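You operate a simulated robot arm through the tools that you are given. There is no shell and no other tool. Be economical: measure what you need, move in short steps, check, and stop when the job is done.

You are at the controls of a simulated robot arm. One attempt, no reset.

TASK
Fit the plate with the yellow grip in the small 3D printer.
Fine: lay the old plate on the clear patch of the bench; at the end run the bed in with HOME and shut the door.
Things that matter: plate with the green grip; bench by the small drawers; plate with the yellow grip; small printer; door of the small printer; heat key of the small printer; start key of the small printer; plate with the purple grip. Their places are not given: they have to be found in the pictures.

It is judged by the outcome, as a careful person would: the job done as asked, and still so three seconds after it is handed in. It fails if anything else is knocked over, pushed out of place, dropped, spilled or broken.

THE ROBOT
A 7-joint arm with a two-finger parallel gripper, fixed in place. Base frame: the origin is at the foot of the arm, x ahead of it, y to its left, z up. Readings come in m, rad, newtons and seconds.
With the tool pointing down near the work surface it reaches from about 0.48 to 0.92 m from the base axis. Its first joint turns from -2.007 to 2.007 rad. Payload 3.91 kg.
Tool frame: the origin (TCP) lies between the finger pads and is the grasp point; the fingertips stand 0.03 m ahead of it; z points along the fingers, y is the line along which they close. The gripper opens to 0.11 m. The fingers are 0.02 m wide and 0.01 m thick; the gripper's body (0.048 by 0.112 m) begins 0.055 m behind the TCP.
Orientation is told as [roll, pitch, yaw] about the base's x, y, z axes, in that order, counted from this pose: with the fingers straight down and closing along the base's y, the tool's x points along the base's -x, its y along +y and its z along -z.

THE INTERFACE
- The arm moves only by the tool drive_tool. Its argument "steps" is a list of rows, each a list of 7 numbers: the shift along the tool's x, y, z in cm, then the turn, a rotation vector about the tool's x, y, z in rad, then the gripper command, from -1 (fully open) to 1 (shut), values between in proportion. In form: [[tx, ty, tz, ax, ay, az, gripper], ...]. A call has 1 to 10 rows; each row shifts and turns the commanded pose from where the row before left it, along the tool's axes as they then stand. Rows are played at 5 a second. More than 0.05 m and 0.15 rad between two rows, or a gripper value outside its range, and nothing of the call is played. Where a pose cannot be reached the arm comes as near as it can. A force on the tool above 40 N (or 10 N above the force at the start of the call, whichever is more), or a blocked arm, ends the call early, and 0.2 s more pass. The fingers move at their own pace (about 0.153 m/s each) and stop on an object; they squeeze with about 28 N. The grip force told is the motor's: it shows also when the fingers shut on nothing. Time passes only in rows, and 0.2 s behind the last, so rows that do not move let the fingers close. It gives the time, the measured TCP pose, the force on the tool (base axes), the opening and the grip force at its end, in the units of the frame above (readings bear some noise), and new pictures: "views" is both (left out), scene, wrist or none.
- Cameras (640 x 400 px; columns grow to the right, rows downward): "scene" is fixed at [0.0484, 0.6505, 1.4586]; the picture's right is [-0.74, -0.67, 0.00], its down [-0.25, 0.28, -0.93] and it looks along [0.62, -0.69, -0.38] (base axes); focal length 323 px, centre (320, 200). "wrist" rides on the gripper at [-0.036, 0, -0.057] in the tool frame; the picture's right is [0.00, -1.00, 0.00], its down [0.97, 0.00, -0.24] and it looks along [0.24, 0.00, 0.97] (tool axes); focal length 218 px, centre (320, 200).
- slide_trunk(by): slides the trunk up (or, below 0, down) by that many m; the arm rides with it, the base frame stays. It gives what a move gives, with no picture.
- locate(camera, pixels): there is no depth. For up to 12 entries [column, row, z] of the newest picture of that camera ("zoom" is the newest enlarged one), the place [x, y] in the base frame at which the ray of that pixel passes the height z, good to about 0.003 m. The clock stands still meanwhile.
- inspect(camera, box): a new picture of the part [left, top, right, bottom] of that camera's present view, enlarged. The clock stands still meanwhile.
- close_job(): hands the job in; it is judged then, once.

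Keep the steps short. Do not move on a guess: measure, check each grasp and each placing, and mend mistakes. In all there are 80 turns and 150 pictures (those below and enlarged ones count). Leave the gripper open and the arm clear of the work at the hand-in unless told otherwise, and finish with a single line.

The tools are called as name(argument=value, ...) on one line, values as JSON. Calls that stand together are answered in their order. drive_tool: Moves the arm, as the interface text tells. Its arguments: {"type":"object","properties":{"steps":{"type":"array","items":{"type":"array","items":{"type":"number"}}},"views":{"type":"string","enum":["both","scene","wrist","none"]}},"required":["steps"]} The other tools are called the same way: slide_trunk (by) slides the trunk up or down; locate (camera, pixels) gives the place at which the rays of pixels pass given heights; inspect (camera, box) takes an enlarged picture of a part of a camera's view; close_job () hands the job in.

At the start:

```text
time: 0.0
eef_pos: [0.479, 0.0452, 1.2724]
tcp_rot: [0.0, -0.002, -0.001]
force: [1.0, 0.0, 0.0]
grip_width: 0.1102
gripper_force: 0.1
trunk travel left (down, up): [-0.775, 0.215]
```

scene: 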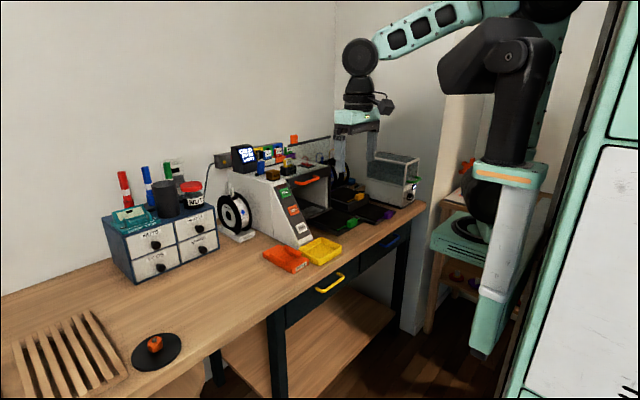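
wrist: 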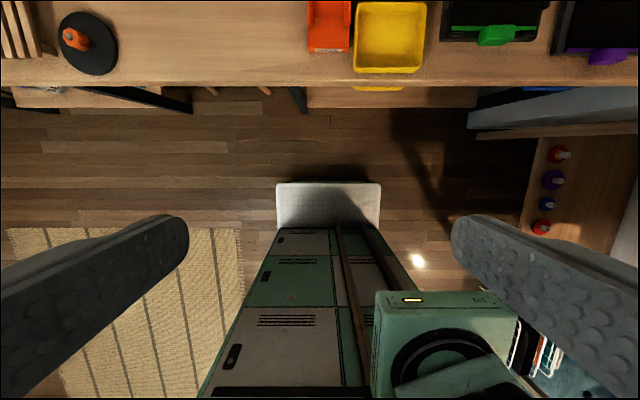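

I see a printer around (300,190) in the scene, with plates to its right. I'll enlarge these areas.

inspect(camera="scene", box=[215, 130, 335, 250])

inspect(camera="scene", box=[310, 130, 430, 250])

inspect(camera="scene", box=[90, 150, 240, 290])

```text
3.33 times, centred on (275, 190) of scene
```

zoom: 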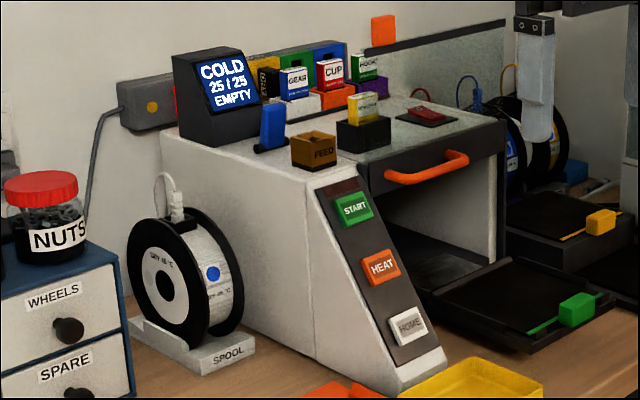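

```text
3.33 times, centred on (370, 190) of scene
```

zoom: 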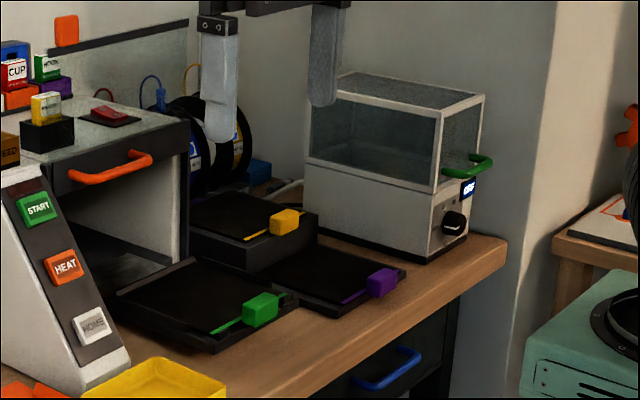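

```text
2.86 times, centred on (165, 220) of scene
```

zoom: 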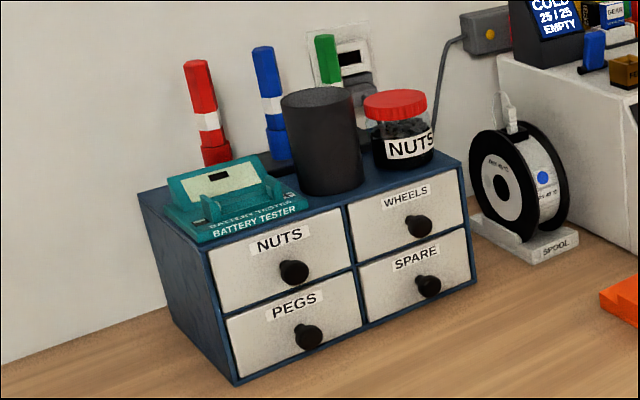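

I'll measure grips, keys, handle and bench points in the scene picture.

locate(camera="scene", pixels=[[352, 222, 0.9], [388.6, 214.5, 0.88], [359.5, 196.6, 0.93], [302.5, 227.5, 0.92], [293, 210, 0.97], [285, 192, 1.02], [307, 180, 1.08], [338, 235.6, 0.87], [309, 218.5, 0.87], [180, 270, 0.862], [245, 245, 0.862], [133, 283, 0.862]])

drive_tool(steps=[[0, 0, 0, 0, 0, 0, -1], [-3, -4, 0, 0, 0, 0, -1], [-3, -4, 0, 0, 0, 0, -1], [-3, -4, 0, 0, 0, 0, -1], [0, -4, 0, 0, 0, 0, -1], [0, -4, 0, 0, 0, 0, -1]])

```text
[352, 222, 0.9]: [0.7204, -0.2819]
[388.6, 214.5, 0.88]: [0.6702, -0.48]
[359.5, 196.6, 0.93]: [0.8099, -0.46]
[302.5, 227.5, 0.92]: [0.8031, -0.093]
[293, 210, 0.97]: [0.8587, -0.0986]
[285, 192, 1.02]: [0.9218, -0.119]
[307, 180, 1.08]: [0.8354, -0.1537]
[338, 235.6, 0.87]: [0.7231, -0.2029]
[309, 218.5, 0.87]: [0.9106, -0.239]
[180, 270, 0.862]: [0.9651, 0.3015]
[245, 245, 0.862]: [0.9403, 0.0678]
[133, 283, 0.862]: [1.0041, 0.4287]
```

```text
time: 1.4
eef_pos: [0.5683, -0.1555, 1.2749]
tcp_rot: [-0.001, 0.001, 0.0]
force: [0.5, 0.3, 0.4]
grip_width: 0.1101
gripper_force: 0.0
trunk travel left (down, up): [-0.775, 0.215]
```

scene: 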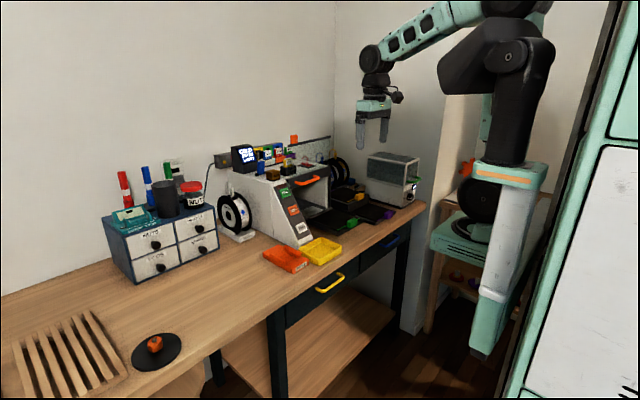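
wrist: 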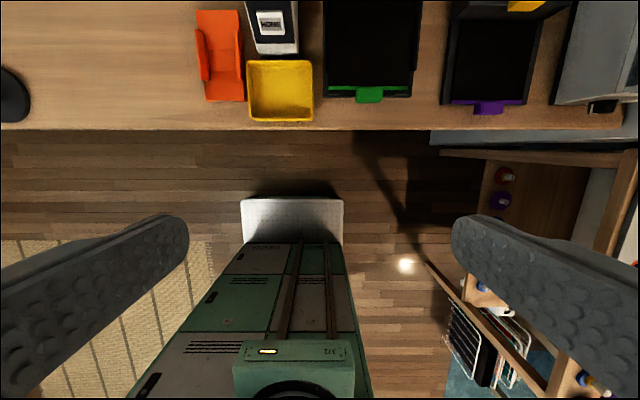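

The wrist view shows the front of the bench. I'll tilt the wrist forward to see the printer, door and plates.

drive_tool(steps=[[0, -1, 0, 0, -0.14, 0, -1], [0, -1, 0, 0, -0.14, 0, -1], [0, -1, 0, 0, -0.14, 0, -1], [0, -1, 0, 0, -0.14, 0, -1], [0, -1, 0, 0, -0.14, 0, -1], [0, -1, 0, 0, -0.14, 0, -1]], views="wrist")

```text
time: 2.8
eef_pos: [0.5669, -0.2076, 1.272]
tcp_rot: [0.014, -0.78, -0.003]
force: [-0.6, 0.4, -1.3]
grip_width: 0.11
gripper_force: 0.3
out of reach, approached as far as the arm can: row 6
trunk travel left (down, up): [-0.775, 0.215]
```

wrist: 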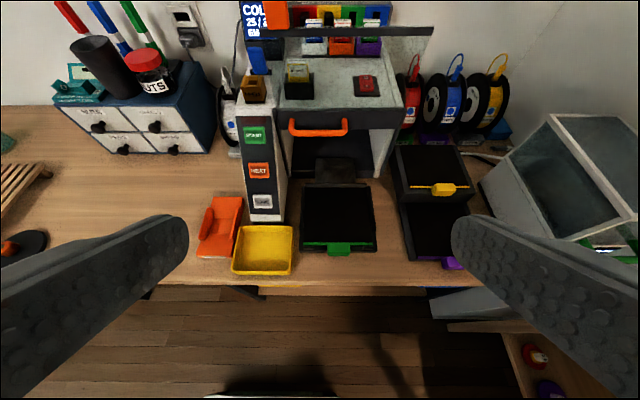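

inspect(camera="wrist", box=[220, 50, 420, 260])

inspect(camera="wrist", box=[370, 130, 510, 280])

```text
1.90 times, centred on (320, 155) of wrist
```

zoom: 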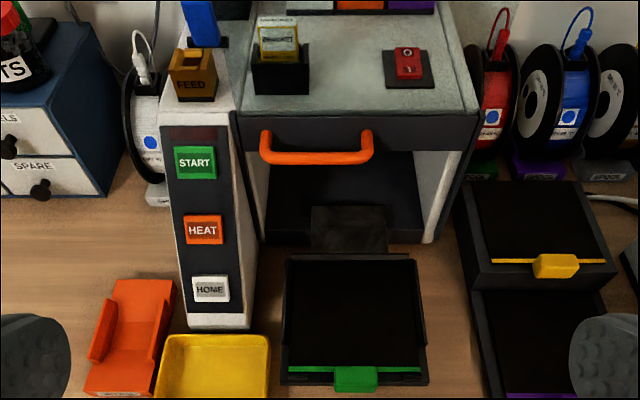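

```text
2.67 times, centred on (440, 205) of wrist
```

zoom: 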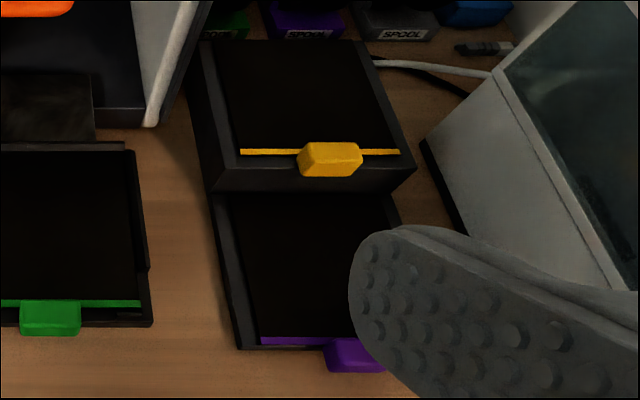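

The printer front faces me: green plate on the run-out bed, yellow plate on the upper step of a rack, purple on the lower. I'll go tool-down over the green plate for measurement.

drive_tool(steps=[[0, 0, 0, 0, 0.14, 0, -1], [0, 0, 0, 0, 0.14, 0, -1], [0, 0, 0, 0, 0.14, 0, -1], [0, 0, 0, 0, 0.14, 0, -1], [0, 0, 0, 0, 0.14, 0, -1], [0, 0, 0, 0, 0.08, 0, -1], [-4, -2, 0, 0, 0, 0, -1], [-4, -2, 2, 0, 0, 0, -1], [-4, 0, 4, 0, 0, 0, -1], [-3, 0, 4, 0, 0, 0, -1]], views="wrist")

```text
refused: row 9 steps farther than a row can; nothing moved
```

drive_tool(steps=[[0, 0, 0, 0, 0.14, 0, -1], [0, 0, 0, 0, 0.14, 0, -1], [0, 0, 0, 0, 0.14, 0, -1], [0, 0, 0, 0, 0.14, 0, -1], [0, 0, 0, 0, 0.14, 0, -1], [0, 0, 0, 0, 0.08, 0, -1], [-4, -2, 0, 0, 0, 0, -1], [-4, -2, 2, 0, 0, 0, -1], [-3, 0, 3.5, 0, 0, 0, -1], [-3, 0, 3.5, 0, 0, 0, -1]], views="both")

```text
time: 5.0
eef_pos: [0.7095, -0.2475, 1.1828]
tcp_rot: [0.011, -0.001, 0.01]
force: [-0.8, 0.2, 0.7]
grip_width: 0.1101
gripper_force: 0.1
trunk travel left (down, up): [-0.775, 0.215]
```

scene: 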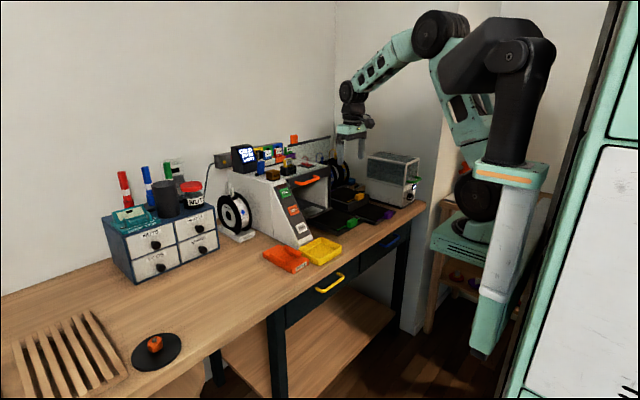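
wrist: 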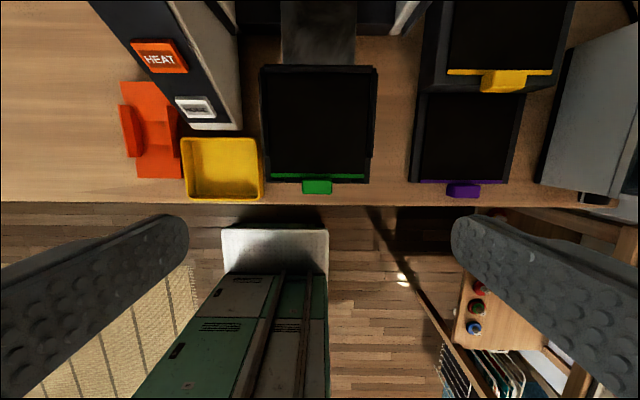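

Clear top view. I measure the green plate and grip, purple, yellow, HOME key and yellow bin.

locate(camera="wrist", pixels=[[317, 187, 0.89], [317, 187, 0.91], [269, 176, 0.89], [367, 180, 0.89], [270, 68, 0.89], [373, 70, 0.89], [502, 80, 0.93], [502, 80, 0.95], [463, 190, 0.88], [195, 107, 0.92], [195, 107, 0.95], [225, 168, 0.87]])

locate(camera="scene", pixels=[[352, 222, 0.89], [352, 222, 0.91], [359.5, 196.6, 0.94], [359.5, 196.6, 0.92], [388.6, 214.5, 0.89], [302.5, 227.5, 0.93], [302.5, 227.5, 0.91]])

inspect(camera="wrist", box=[240, 50, 400, 200])

inspect(camera="wrist", box=[400, 0, 600, 200])

```text
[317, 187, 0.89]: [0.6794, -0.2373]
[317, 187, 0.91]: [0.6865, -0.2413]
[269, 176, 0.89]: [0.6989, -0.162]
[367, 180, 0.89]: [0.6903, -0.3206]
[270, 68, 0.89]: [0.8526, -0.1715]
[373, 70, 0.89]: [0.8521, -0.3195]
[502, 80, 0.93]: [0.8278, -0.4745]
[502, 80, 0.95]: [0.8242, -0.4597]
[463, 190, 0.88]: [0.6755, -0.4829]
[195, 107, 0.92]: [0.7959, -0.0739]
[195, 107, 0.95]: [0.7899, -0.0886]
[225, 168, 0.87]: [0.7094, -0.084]
```

```text
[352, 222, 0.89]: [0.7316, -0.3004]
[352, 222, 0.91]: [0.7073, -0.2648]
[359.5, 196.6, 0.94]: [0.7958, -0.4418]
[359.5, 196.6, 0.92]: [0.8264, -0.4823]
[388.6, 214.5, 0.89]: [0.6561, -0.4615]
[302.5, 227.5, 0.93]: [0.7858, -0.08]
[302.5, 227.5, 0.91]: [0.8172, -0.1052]
```

```text
2.67 times, centred on (320, 125) of wrist
```

zoom: 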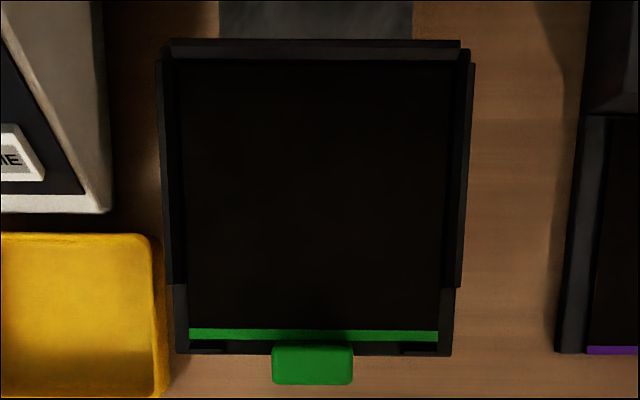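

```text
2.00 times, centred on (500, 100) of wrist
```

zoom: 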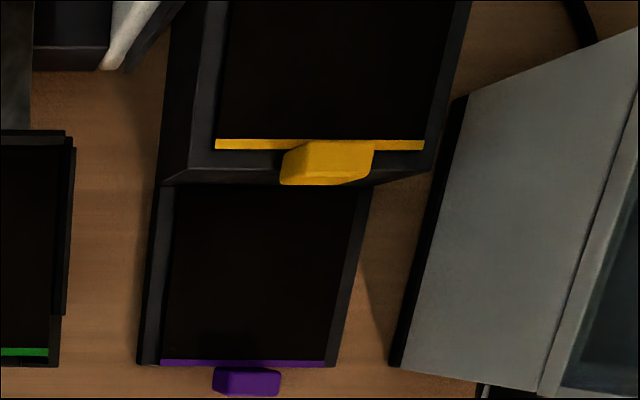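

Rough triangulation: green grip ≈(0.691,-0.243,0.923), yellow grip ≈(0.829,-0.482,0.92), HOME ≈(0.79,-0.079,0.93). I'll take a closer, tilted look at the green grip from the front.

drive_tool(steps=[[4, 0, 2, 0, 0, 0, -1], [4, 0, 2, 0, 0, 0, -1], [4, 0, 2, 0, 0, 0, -1], [2, 0, 3, 0, 0, 0, -1], [0, 0, 0, 0, -0.14, 0, -1], [0, 0, 0, 0, -0.14, 0, -1], [0, 0, 0, 0, -0.14, 0, -1], [0, 0, 0, 0, -0.14, 0, -1], [0, 0, 0, 0, -0.14, 0, -1]], views="wrist")

```text
time: 7.0
eef_pos: [0.5915, -0.2575, 1.0977]
tcp_rot: [0.009, -0.702, 0.005]
force: [0.3, 1.2, -0.2]
grip_width: 0.1103
gripper_force: 0.0
out of reach, approached as far as the arm can: row 9
trunk travel left (down, up): [-0.775, 0.215]
```

wrist: 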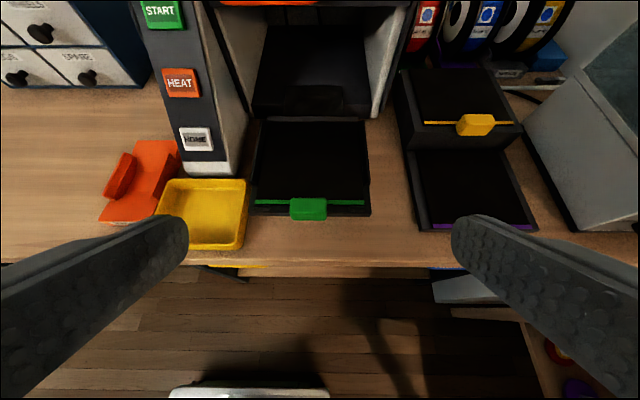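

inspect(camera="wrist", box=[240, 90, 400, 230])

locate(camera="wrist", pixels=[[308, 203, 0.92], [308, 203, 0.91], [308, 219, 0.9], [475, 118, 0.93], [475, 118, 0.94], [475, 118, 0.92], [195, 138, 0.92], [195, 138, 0.93], [195, 138, 0.94], [180, 83, 0.97], [180, 83, 0.99]])

```text
2.86 times, centred on (320, 160) of wrist
```

zoom: 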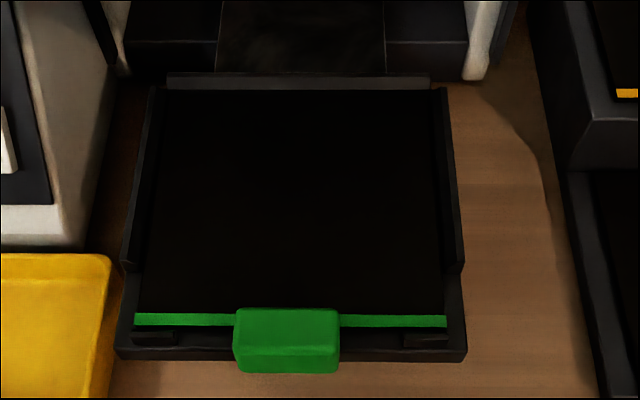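

```text
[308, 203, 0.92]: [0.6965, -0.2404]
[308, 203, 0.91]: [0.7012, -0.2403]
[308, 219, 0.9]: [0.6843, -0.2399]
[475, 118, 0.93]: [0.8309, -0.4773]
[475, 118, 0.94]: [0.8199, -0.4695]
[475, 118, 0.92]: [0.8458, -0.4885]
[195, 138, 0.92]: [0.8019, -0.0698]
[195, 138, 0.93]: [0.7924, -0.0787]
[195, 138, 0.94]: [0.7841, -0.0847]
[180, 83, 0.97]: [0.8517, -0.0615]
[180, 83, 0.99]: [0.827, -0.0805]
```

locate(camera="wrist", pixels=[[255.2, 202.2, 0.89], [255.2, 202.2, 0.91], [364.5, 202.5, 0.89], [364.5, 202.5, 0.91], [265, 121, 0.91], [365, 121, 0.91], [320, 119, 0.91]])

```text
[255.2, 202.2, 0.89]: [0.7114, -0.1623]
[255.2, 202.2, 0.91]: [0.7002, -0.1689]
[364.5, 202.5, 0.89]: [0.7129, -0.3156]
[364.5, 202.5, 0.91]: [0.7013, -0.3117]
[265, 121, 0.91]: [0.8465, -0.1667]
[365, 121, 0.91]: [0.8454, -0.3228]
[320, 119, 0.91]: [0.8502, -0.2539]
```

The plate surface is at about z=0.908, y centre -0.240. I slide the trunk down 0.13 m for a low, near look at the grip; the fingertips stay at x≈0.61, ahead of the bench things.

slide_trunk(by=-0.13)

inspect(camera="wrist", box=[220, 30, 420, 180])

inspect(camera="wrist", box=[0, 0, 640, 400])

```text
time: 8.6
eef_pos: [0.5897, -0.2586, 0.9668]
tcp_rot: [0.015, -0.699, 0.0]
force: [0.0, -0.9, -0.6]
grip_width: 0.1102
gripper_force: 0.1
trunk travel left (down, up): [-0.645, 0.345]
```

```text
2.67 times, centred on (320, 105) of wrist
```

zoom: 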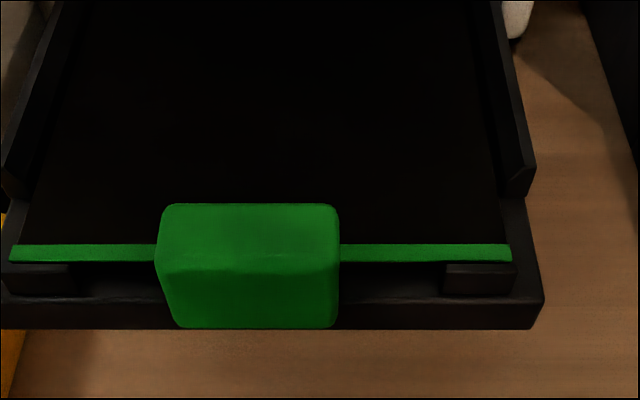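

```text
1.00 times, centred on (320, 200) of wrist
```

zoom: 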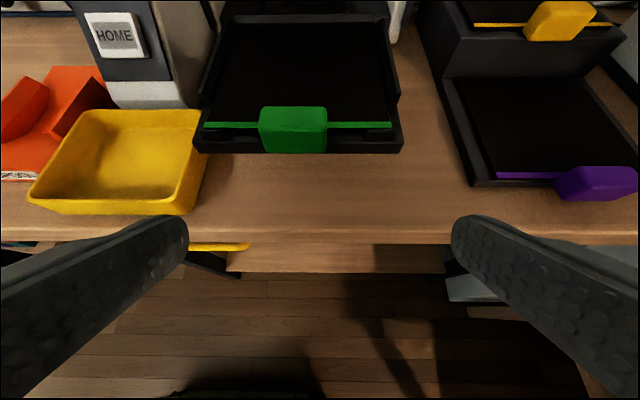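

Grip geometry by triangulation: green grip x 0.678–0.699, y≈-0.240, z 0.911–0.932; plate top ≈0.91. Now a near look at the yellow grip, also testing reach there at pitch -0.5.

drive_tool(steps=[[-2.25, 0, -2.68, 0, 0, 0, -1], [-2.25, 0, -2.68, 0, 0.1, 0, -1], [0, 0, 0, 0, 0.1, 0, -1], [-2.63, -3.1, 1.44, 0, 0, 0, -1], [-2.63, -3.1, 1.44, 0, 0, 0, -1], [-2.63, -3.1, 1.44, 0, 0, 0, -1], [-2.63, -3.1, 1.44, 0, 0, 0, -1], [-2.63, -3.1, 1.44, 0, 0, 0, -1]], views="wrist")

```text
time: 10.4
eef_pos: [0.7401, -0.4134, 1.0367]
tcp_rot: [0.012, -0.499, 0.004]
force: [-0.8, 1.0, 0.2]
grip_width: 0.1102
gripper_force: 0.1
trunk travel left (down, up): [-0.645, 0.345]
```

wrist: 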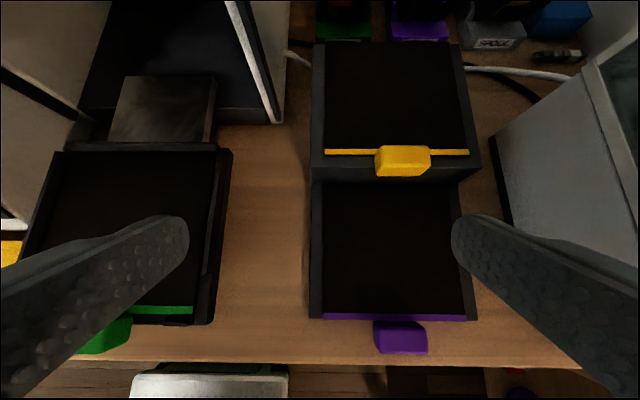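

inspect(camera="wrist", box=[310, 100, 490, 200])

locate(camera="wrist", pixels=[[326, 152, 0.92], [326, 152, 0.94], [468, 152, 0.92], [468, 152, 0.94], [404, 146, 0.94], [404, 146, 0.95], [404, 146, 0.96], [402, 168, 0.94], [402, 168, 0.95]])

drive_tool(steps=[[-1.75, -3.1, 0.96, 0, 0, 0, -1], [-1.75, -3.1, 0.96, 0, 0, 0, -1]], views="wrist")

inspect(camera="wrist", box=[230, 100, 410, 220])

```text
3.56 times, centred on (400, 150) of wrist
```

zoom: 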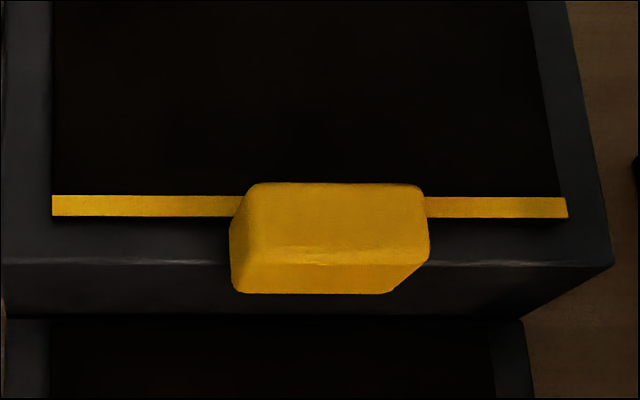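

```text
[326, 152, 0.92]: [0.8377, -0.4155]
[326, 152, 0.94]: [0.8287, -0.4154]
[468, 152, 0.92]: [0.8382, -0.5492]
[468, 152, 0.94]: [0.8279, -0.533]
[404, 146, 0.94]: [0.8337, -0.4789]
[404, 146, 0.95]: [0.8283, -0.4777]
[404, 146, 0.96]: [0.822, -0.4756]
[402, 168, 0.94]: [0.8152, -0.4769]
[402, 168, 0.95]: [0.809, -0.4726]
```

```text
time: 11.0
eef_pos: [0.7822, -0.4757, 1.0345]
tcp_rot: [0.011, -0.499, 0.006]
force: [-0.6, -0.2, 0.1]
grip_width: 0.1102
gripper_force: 0.0
trunk travel left (down, up): [-0.645, 0.345]
```

wrist: 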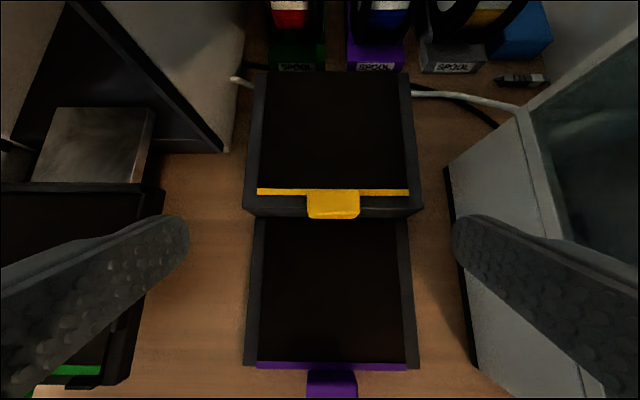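

```text
3.33 times, centred on (320, 160) of wrist
```

zoom: 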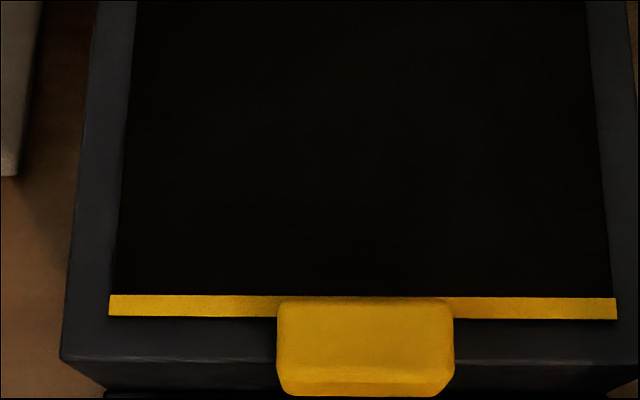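

locate(camera="wrist", pixels=[[256.4, 191.5, 0.91], [409.1, 192.4, 0.91], [256.4, 191.5, 0.93], [409.1, 192.4, 0.93], [333.5, 190.9, 0.93], [333.5, 190.9, 0.94], [333.5, 210.4, 0.93], [333.5, 210.4, 0.94], [333.5, 218.8, 0.91], [307, 200, 0.93], [360, 200, 0.93]])

```text
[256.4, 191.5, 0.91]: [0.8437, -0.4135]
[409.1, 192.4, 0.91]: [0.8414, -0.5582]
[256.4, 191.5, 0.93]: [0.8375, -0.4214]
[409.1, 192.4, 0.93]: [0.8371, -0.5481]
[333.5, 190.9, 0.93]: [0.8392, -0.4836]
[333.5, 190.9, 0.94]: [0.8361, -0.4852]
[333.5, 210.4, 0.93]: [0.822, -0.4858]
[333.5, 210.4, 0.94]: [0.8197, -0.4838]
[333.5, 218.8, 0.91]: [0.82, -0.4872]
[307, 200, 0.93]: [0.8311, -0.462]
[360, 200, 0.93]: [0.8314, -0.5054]
```

The yellow strip is at x≈0.842, y centre -0.486, z≈0.91 — same height as the green one, offset (+0.140,-0.246). So the same grasp pose serves both. Now I go over the green grip at pitch -0.5 and correct the small roll.

drive_tool(steps=[[1.55, 3.92, -0.85, 0.012, 0, 0, -1], [1.55, 3.92, -0.85, 0, 0, 0, -1], [1.55, 3.92, -0.85, 0, 0, 0, -1], [1.55, 3.92, -0.85, 0, 0, 0, -1], [1.55, 3.92, -0.85, 0, 0, 0, -1], [1.55, 3.92, -0.85, 0, 0, 0, -1], [0, 0, 0, 0, 0, 0, -1]], views="wrist")

inspect(camera="wrist", box=[230, 100, 410, 220])

```text
time: 12.6
eef_pos: [0.6751, -0.2399, 1.037]
tcp_rot: [0.002, -0.498, 0.001]
force: [0.5, -0.3, -0.9]
grip_width: 0.1098
gripper_force: 0.1
trunk travel left (down, up): [-0.645, 0.345]
```

wrist: 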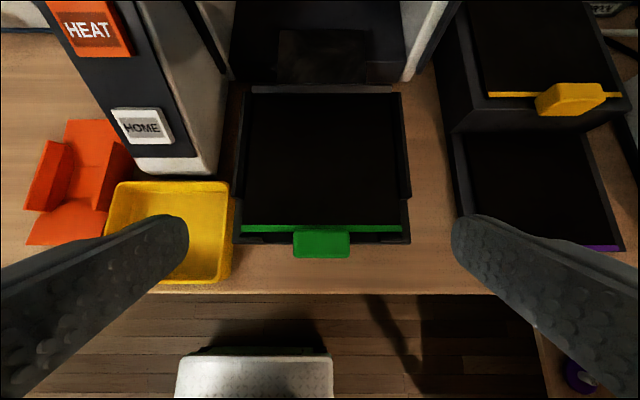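

```text
3.33 times, centred on (320, 160) of wrist
```

zoom: 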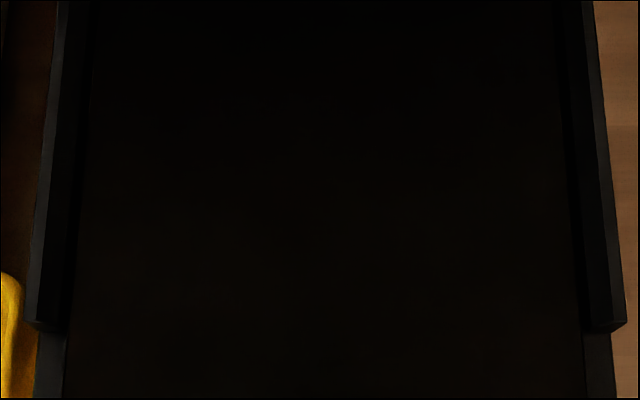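

locate(camera="wrist", pixels=[[232, 205, 0.89], [245, 228, 0.91], [401, 229, 0.91], [321, 231, 0.932], [293, 240, 0.93], [350, 240, 0.93], [321, 246, 0.932], [247, 93, 0.91], [392, 94, 0.91]])

inspect(camera="wrist", box=[230, 190, 410, 290])

```text
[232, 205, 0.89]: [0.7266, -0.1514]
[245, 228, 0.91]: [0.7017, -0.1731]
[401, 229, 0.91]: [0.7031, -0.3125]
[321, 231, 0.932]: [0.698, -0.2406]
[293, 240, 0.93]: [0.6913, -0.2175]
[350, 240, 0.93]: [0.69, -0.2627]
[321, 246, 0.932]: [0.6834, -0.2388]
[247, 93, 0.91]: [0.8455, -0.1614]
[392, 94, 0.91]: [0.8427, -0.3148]
```

```text
3.56 times, centred on (320, 240) of wrist
```

zoom: 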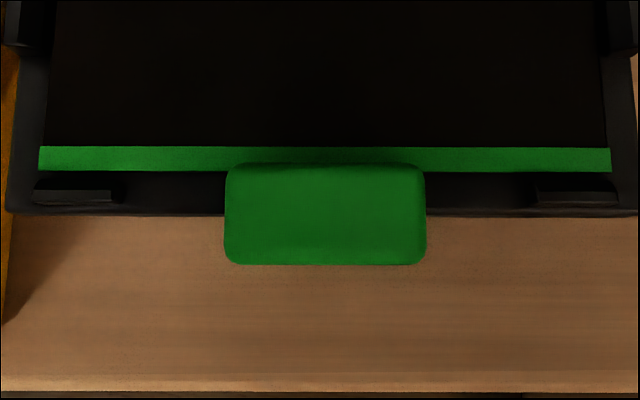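

TCP y matches the grip centre (-0.240). Descend with fingers part open (≈7 cm) to TCP z 0.947, fingertips just above the plate level.

drive_tool(steps=[[1.42, 0, 2.68, 0, 0, 0, -0.3], [1.42, 0, 2.68, 0, 0, 0, -0.3], [1.42, 0, 2.68, 0, 0, 0, -0.3], [0, 0, 0, 0, 0, 0, -0.3]], views="wrist")

inspect(camera="wrist", box=[160, 150, 480, 350])

```text
time: 13.6
eef_pos: [0.6738, -0.2384, 0.9468]
tcp_rot: [-0.001, -0.5, 0.003]
force: [-0.2, 0.2, -0.7]
grip_width: 0.0714
gripper_force: 0.0
trunk travel left (down, up): [-0.645, 0.345]
```

wrist: 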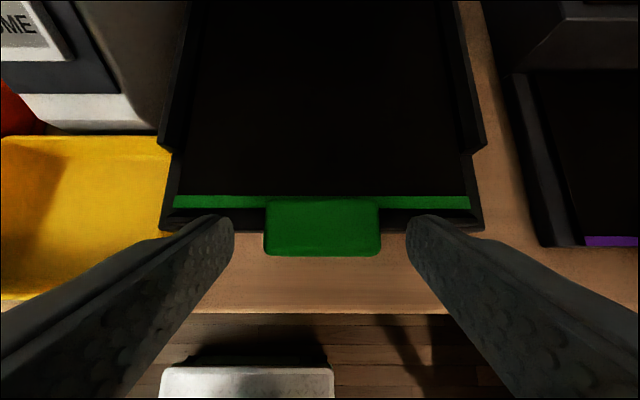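

```text
2.00 times, centred on (320, 250) of wrist
```

zoom: 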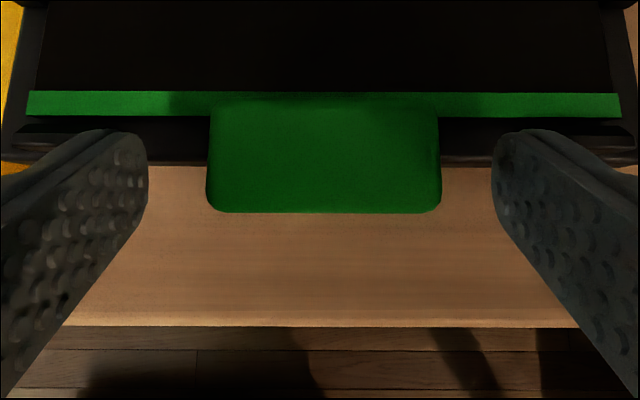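

Fingers straddle the grip. A 3 mm nudge forward and down, then close.

drive_tool(steps=[[-0.12, 0, 0.41, 0, 0, 0, -0.3], [0, 0, 0, 0, 0, 0, 1], [0, 0, 0, 0, 0, 0, 1], [0, 0, 0, 0, 0, 0, 1]], views="wrist")

```text
time: 14.6
eef_pos: [0.676, -0.2403, 0.9404]
tcp_rot: [0.0, -0.499, 0.002]
force: [-0.1, -4.2, -2.2]
grip_width: 0.0431
gripper_force: 27.9
trunk travel left (down, up): [-0.645, 0.345]
```

wrist: 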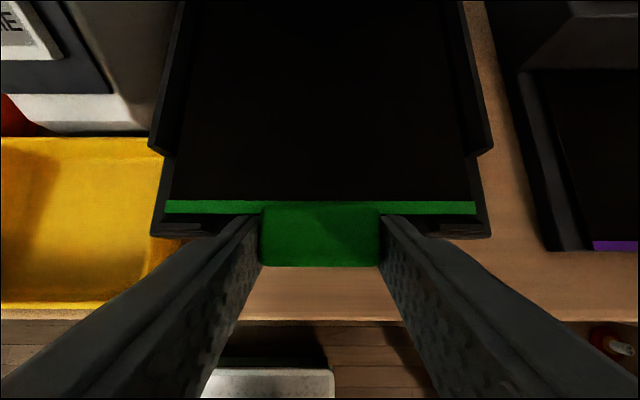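

Gripped (43 mm, 28 N). Seat pose recorded: TCP (0.676,-0.2403,0.9404), pitch -0.50. Lift gently 3 cm.

drive_tool(steps=[[-0.24, 0, -0.44, 0, 0, 0, 1], [-0.48, 0, -0.88, 0, 0, 0, 1], [-0.48, 0, -0.88, 0, 0, 0, 1], [-0.48, 0, -0.88, 0, 0, 0, 1], [0, 0, 0, 0, 0, 0, 1]], views="both")

inspect(camera="scene", box=[290, 160, 400, 250])

```text
time: 15.8
eef_pos: [0.6778, -0.2402, 0.976]
tcp_rot: [0.0, -0.5, 0.004]
force: [-0.3, 0.1, -1.6]
grip_width: 0.0434
gripper_force: 27.6
trunk travel left (down, up): [-0.645, 0.345]
```

scene: 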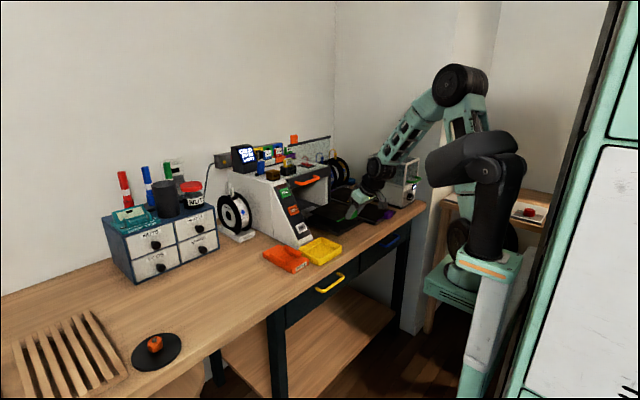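
wrist: 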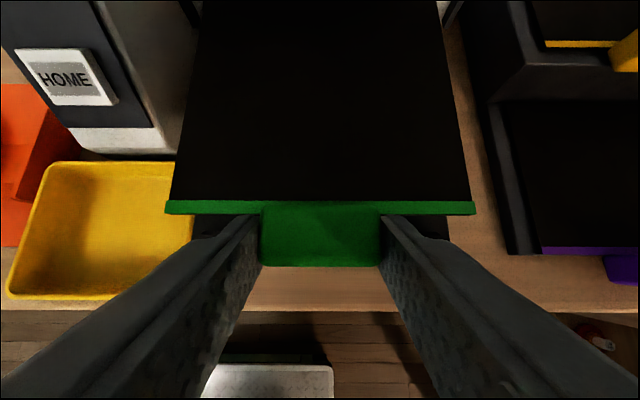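

```text
4.44 times, centred on (345, 205) of scene
```

zoom: 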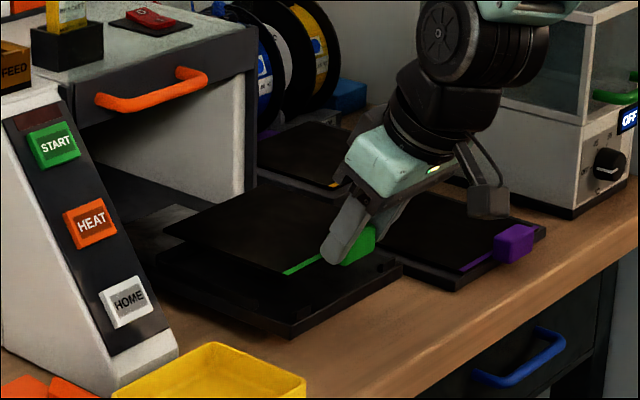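

Plate is held level and free of the bed. Pull back from the printer while rising, to pass the key console at a distance.

drive_tool(steps=[[2.5, 0, -2.73, 0, 0, 0, 1], [2.5, 0, -2.73, 0, 0, 0, 1], [2.5, 0, -2.73, 0, 0, 0, 1], [2.5, 0, -2.73, 0, 0, 0, 1]], views="both")

```text
time: 16.8
eef_pos: [0.5398, -0.2394, 1.0147]
tcp_rot: [0.003, -0.461, 0.002]
force: [-0.2, -0.6, -1.1]
grip_width: 0.0434
gripper_force: 27.8
out of reach, approached as far as the arm can: row 4
trunk travel left (down, up): [-0.645, 0.345]
```

scene: 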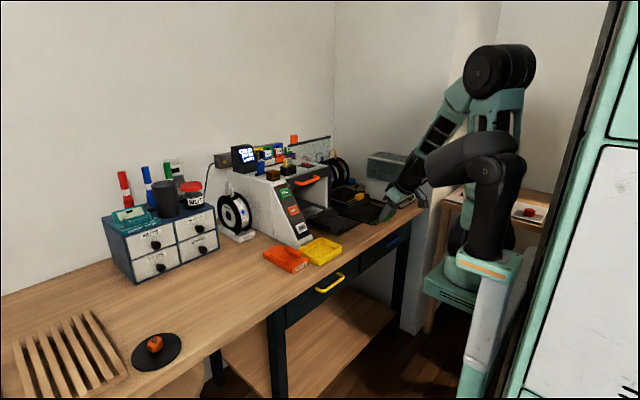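
wrist: 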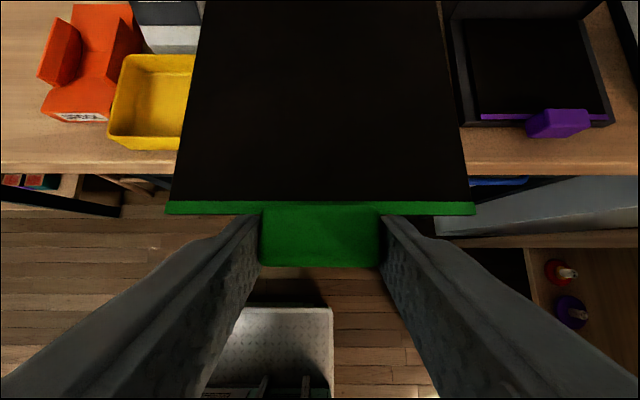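

The arm folds to its limit here; the plate is still level-ish. Higher up the console slopes away, so I go up and slightly forward before traversing left.

drive_tool(steps=[[-3.5, 0, -1.05, 0, 0, 0, 1], [-3.5, 0, -1.05, 0, 0, 0, 1], [-3.5, 0, -1.05, 0, 0, 0, 1], [0, 0, 0, 0, 0, 0, 1]], views="wrist")

```text
time: 17.8
eef_pos: [0.6159, -0.2389, 1.1014]
tcp_rot: [-0.001, -0.499, 0.003]
force: [0.2, -0.6, -1.4]
grip_width: 0.0433
gripper_force: 28.0
trunk travel left (down, up): [-0.645, 0.345]
```

wrist: 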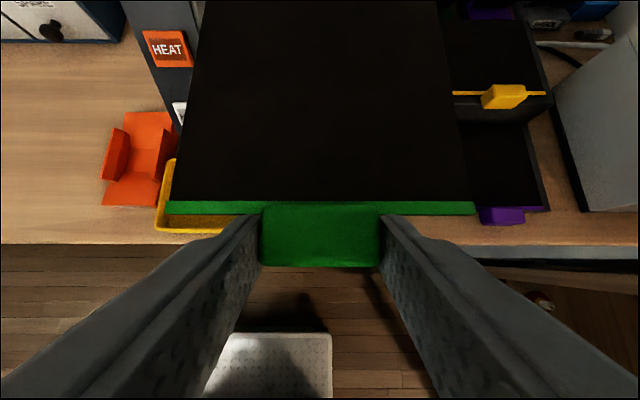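

Clear height (plate at ≈1.07, console at that x ≤0.94). Traverse left to y≈+0.25.

drive_tool(steps=[[0, 4.8, 0, 0, 0, 0, 1], [0, 4.8, 0, 0, 0, 0, 1], [0, 4.8, 0, 0, 0, 0, 1], [0, 4.8, 0, 0, 0, 0, 1], [0, 4.8, 0, 0, 0, 0, 1], [0, 4.8, 0, 0, 0, 0, 1], [0, 4.8, 0, 0, 0, 0, 1], [0, 4.8, 0, 0, 0, 0, 1], [0, 4.8, 0, 0, 0, 0, 1], [0, 4.8, 0, 0, 0, 0, 1]], views="both")

```text
time: 20.0
eef_pos: [0.6122, 0.2383, 1.1024]
tcp_rot: [-0.001, -0.501, 0.002]
force: [0.4, -1.0, -1.3]
grip_width: 0.0431
gripper_force: 28.0
trunk travel left (down, up): [-0.645, 0.345]
```

scene: 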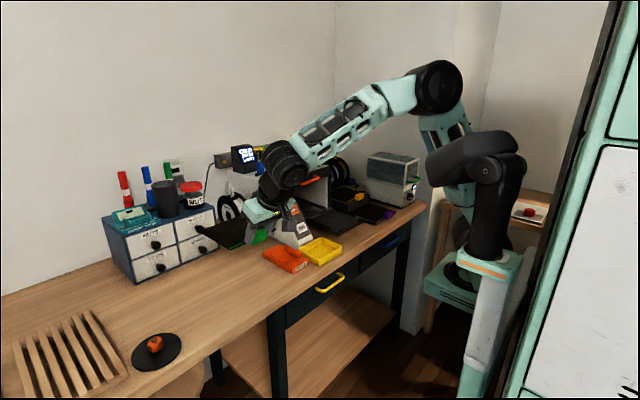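
wrist: 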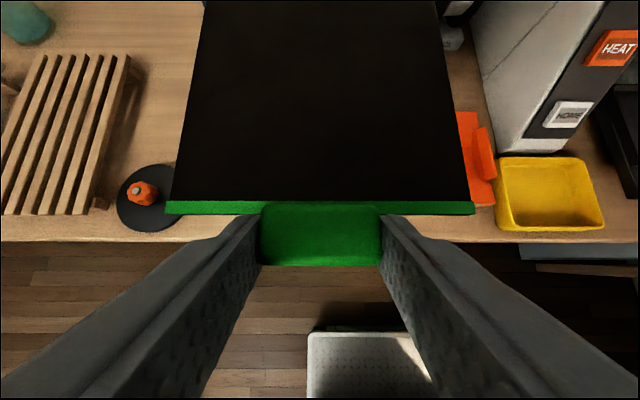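

locate(camera="wrist", pixels=[[178, 195, 0.87], [145, 231, 0.87], [458, 115, 0.89], [475, 205, 0.89], [320, 243, 0.862], [450, 50, 0.862], [125, 60, 0.9]])

locate(camera="scene", pixels=[[180, 345, 0.87], [135, 283, 0.862], [218, 248, 0.862], [264, 256, 0.87], [160, 370, 0.87]])

```text
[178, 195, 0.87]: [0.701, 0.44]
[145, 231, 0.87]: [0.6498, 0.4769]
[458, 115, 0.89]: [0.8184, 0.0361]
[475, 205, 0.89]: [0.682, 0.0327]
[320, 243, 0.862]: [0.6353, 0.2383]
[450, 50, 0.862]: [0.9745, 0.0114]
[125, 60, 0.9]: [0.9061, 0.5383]
```

```text
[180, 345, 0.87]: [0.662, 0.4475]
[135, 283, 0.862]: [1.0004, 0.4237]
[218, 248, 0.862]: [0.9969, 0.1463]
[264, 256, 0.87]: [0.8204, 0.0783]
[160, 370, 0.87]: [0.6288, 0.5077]
```

Free bench between y 0.08 and 0.44. Descend to place with grip at x≈0.70, y≈0.25, stopping at TCP z≈0.91.

drive_tool(steps=[[0.216, 0.2, 3.53, 0, 0, 0, 1], [0.216, 0.2, 3.53, 0, 0, 0, 1], [0.216, 0.2, 3.53, 0, 0, 0, 1], [0.216, 0.2, 3.53, 0, 0, 0, 1], [0.216, 0.2, 3.53, 0, 0, 0, 1], [0.216, 0.2, 3.4, 0, 0, 0, 1], [0, 0, 0, 0, 0, 0, 1]], views="both")

inspect(camera="scene", box=[160, 210, 290, 310])

```text
time: 21.6
eef_pos: [0.7021, 0.249, 0.9112]
tcp_rot: [0.0, -0.5, 0.003]
force: [-0.7, 0.3, -1.0]
grip_width: 0.0431
gripper_force: 27.9
trunk travel left (down, up): [-0.645, 0.345]
```

scene: 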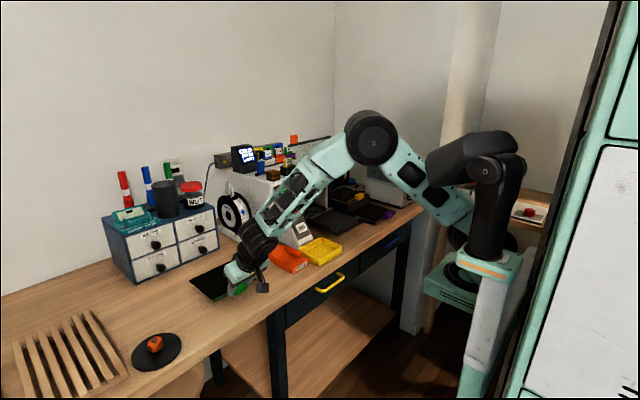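
wrist: 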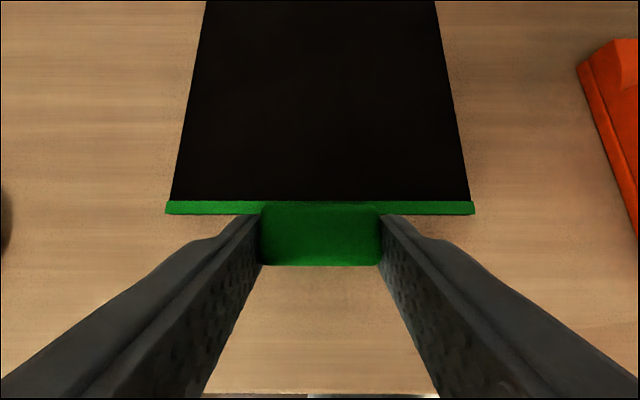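

```text
4.00 times, centred on (225, 260) of scene
```

zoom: 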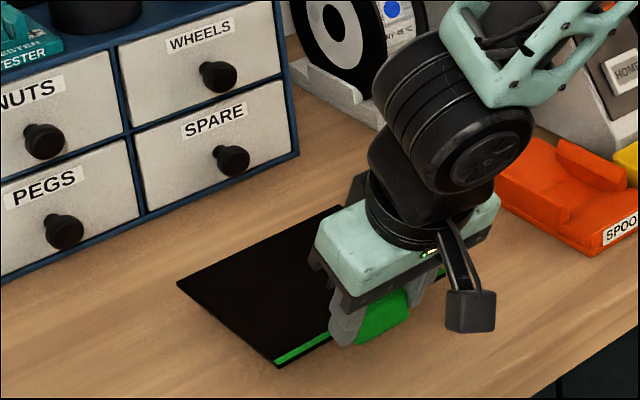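

Just above the bench. I lower in small steps and watch the vertical force.

drive_tool(steps=[[0.19, 0, 0.35, 0, 0, 0, 1], [0.19, 0, 0.35, 0, 0, 0, 1], [0, 0, 0, 0, 0, 0, 1]], views="none")

```text
time: 22.4
eef_pos: [0.7024, 0.2508, 0.9025]
tcp_rot: [0.0, -0.5, 0.002]
force: [0.7, 0.2, -1.7]
grip_width: 0.0435
gripper_force: 28.1
trunk travel left (down, up): [-0.645, 0.345]
```

drive_tool(steps=[[0.1, 0, 0.18, 0, 0, 0, 1], [0.1, 0, 0.18, 0, 0, 0, 1], [0, 0, 0, 0, 0, 0, 1]], views="none")

```text
time: 23.2
eef_pos: [0.7016, 0.251, 0.899]
tcp_rot: [-0.001, -0.498, 0.003]
force: [0.6, 0.7, -1.4]
grip_width: 0.0433
gripper_force: 27.9
trunk travel left (down, up): [-0.645, 0.345]
```

drive_tool(steps=[[0.1, 0, 0.18, 0, 0, 0, 1], [0, 0, 0, 0, 0, 0, 1]], views="none")

drive_tool(steps=[[0.1, 0, 0.18, 0, 0, 0, 1], [0, 0, 0, 0, 0, 0, 1]], views="wrist")

inspect(camera="scene", box=[170, 230, 280, 310])

```text
time: 23.8
eef_pos: [0.7028, 0.2517, 0.8973]
tcp_rot: [0.0, -0.499, 0.004]
force: [-0.4, 0.2, -1.2]
grip_width: 0.0435
gripper_force: 27.5
trunk travel left (down, up): [-0.645, 0.345]
```

```text
time: 24.4
eef_pos: [0.7041, 0.2508, 0.8954]
tcp_rot: [0.001, -0.5, 0.005]
force: [-0.5, 0.3, -0.8]
grip_width: 0.0434
gripper_force: 28.1
trunk travel left (down, up): [-0.645, 0.345]
```

wrist: 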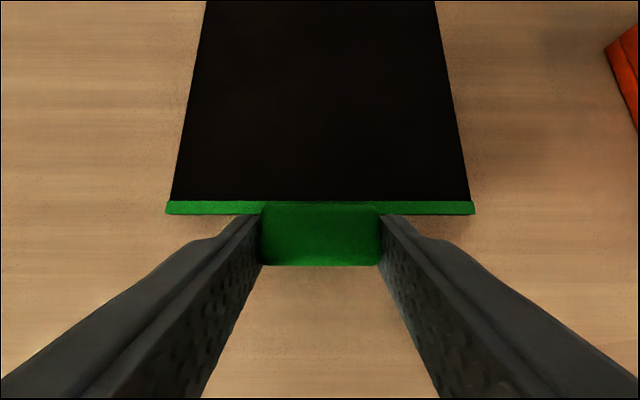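

```text
5.00 times, centred on (225, 270) of scene
```

zoom: 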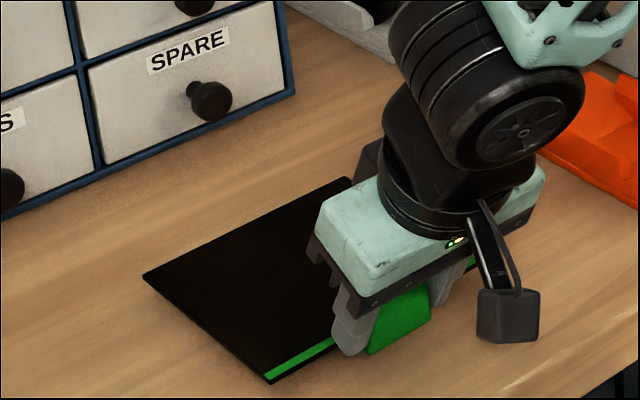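

drive_tool(steps=[[0.1, 0, 0.18, 0, 0, 0, 1], [0, 0, 0, 0, 0, 0, 1]], views="none")

drive_tool(steps=[[0.1, 0, 0.18, 0, 0, 0, 1], [0, 0, 0, 0, 0, 0, 1]], views="none")

```text
time: 25.0
eef_pos: [0.7034, 0.2522, 0.8934]
tcp_rot: [0.0, -0.499, 0.003]
force: [0.0, -0.3, -1.2]
grip_width: 0.0433
gripper_force: 28.3
trunk travel left (down, up): [-0.645, 0.345]
```

```text
time: 25.6
eef_pos: [0.7036, 0.2514, 0.8912]
tcp_rot: [0.001, -0.499, 0.003]
force: [-0.1, 0.2, -1.5]
grip_width: 0.0431
gripper_force: 27.8
trunk travel left (down, up): [-0.645, 0.345]
```

drive_tool(steps=[[0.08, 0, 0.14, 0, 0, 0, 1], [0, 0, 0, 0, 0, 0, 1]], views="none")

drive_tool(steps=[[0.08, 0, 0.14, 0, 0, 0, 1], [0, 0, 0, 0, 0, 0, 1]], views="none")

inspect(camera="scene", box=[190, 240, 270, 300])

```text
time: 26.2
eef_pos: [0.7037, 0.2522, 0.8904]
tcp_rot: [0.0, -0.5, 0.004]
force: [0.1, -0.6, -0.9]
grip_width: 0.0436
gripper_force: 28.1
trunk travel left (down, up): [-0.645, 0.345]
```

```text
time: 26.8
eef_pos: [0.7026, 0.2518, 0.8888]
tcp_rot: [0.0, -0.499, 0.004]
force: [0.2, 0.1, -0.7]
grip_width: 0.0433
gripper_force: 28.2
trunk travel left (down, up): [-0.645, 0.345]
```

```text
6.67 times, centred on (230, 270) of scene
```

zoom: 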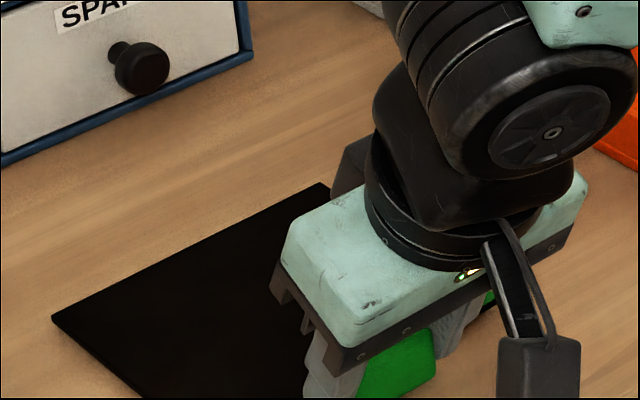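

drive_tool(steps=[[0.08, 0, 0.14, 0, 0, 0, 1], [0, 0, 0, 0, 0, 0, 1]], views="none")

drive_tool(steps=[[0.08, 0, 0.14, 0, 0, 0, 1], [0, 0, 0, 0, 0, 0, 1]], views="none")

drive_tool(steps=[[0.08, 0, 0.14, 0, 0, 0, 1], [0, 0, 0, 0, 0, 0, 1]], views="wrist")

```text
time: 27.4
eef_pos: [0.7019, 0.2529, 0.8868]
tcp_rot: [-0.001, -0.499, 0.005]
force: [0.1, -0.6, -1.0]
grip_width: 0.0432
gripper_force: 28.5
trunk travel left (down, up): [-0.645, 0.345]
```

```text
time: 28.0
eef_pos: [0.7027, 0.252, 0.885]
tcp_rot: [0.0, -0.5, 0.005]
force: [0.6, 0.4, -0.8]
grip_width: 0.0433
gripper_force: 27.7
trunk travel left (down, up): [-0.645, 0.345]
```

```text
time: 28.6
eef_pos: [0.7039, 0.2522, 0.8844]
tcp_rot: [0.002, -0.502, 0.002]
force: [3.5, 0.3, 5.0]
grip_width: 0.0433
gripper_force: 27.5
trunk travel left (down, up): [-0.645, 0.345]
```

wrist: 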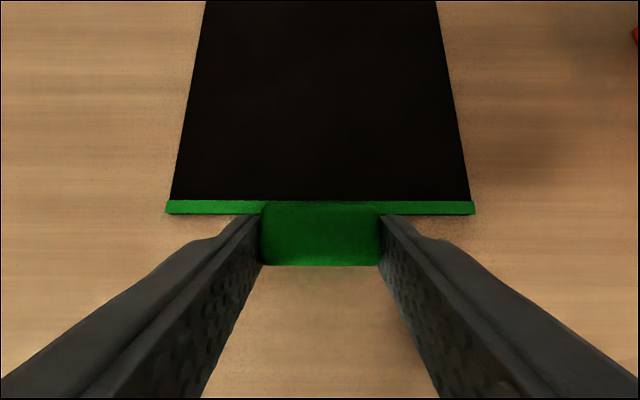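

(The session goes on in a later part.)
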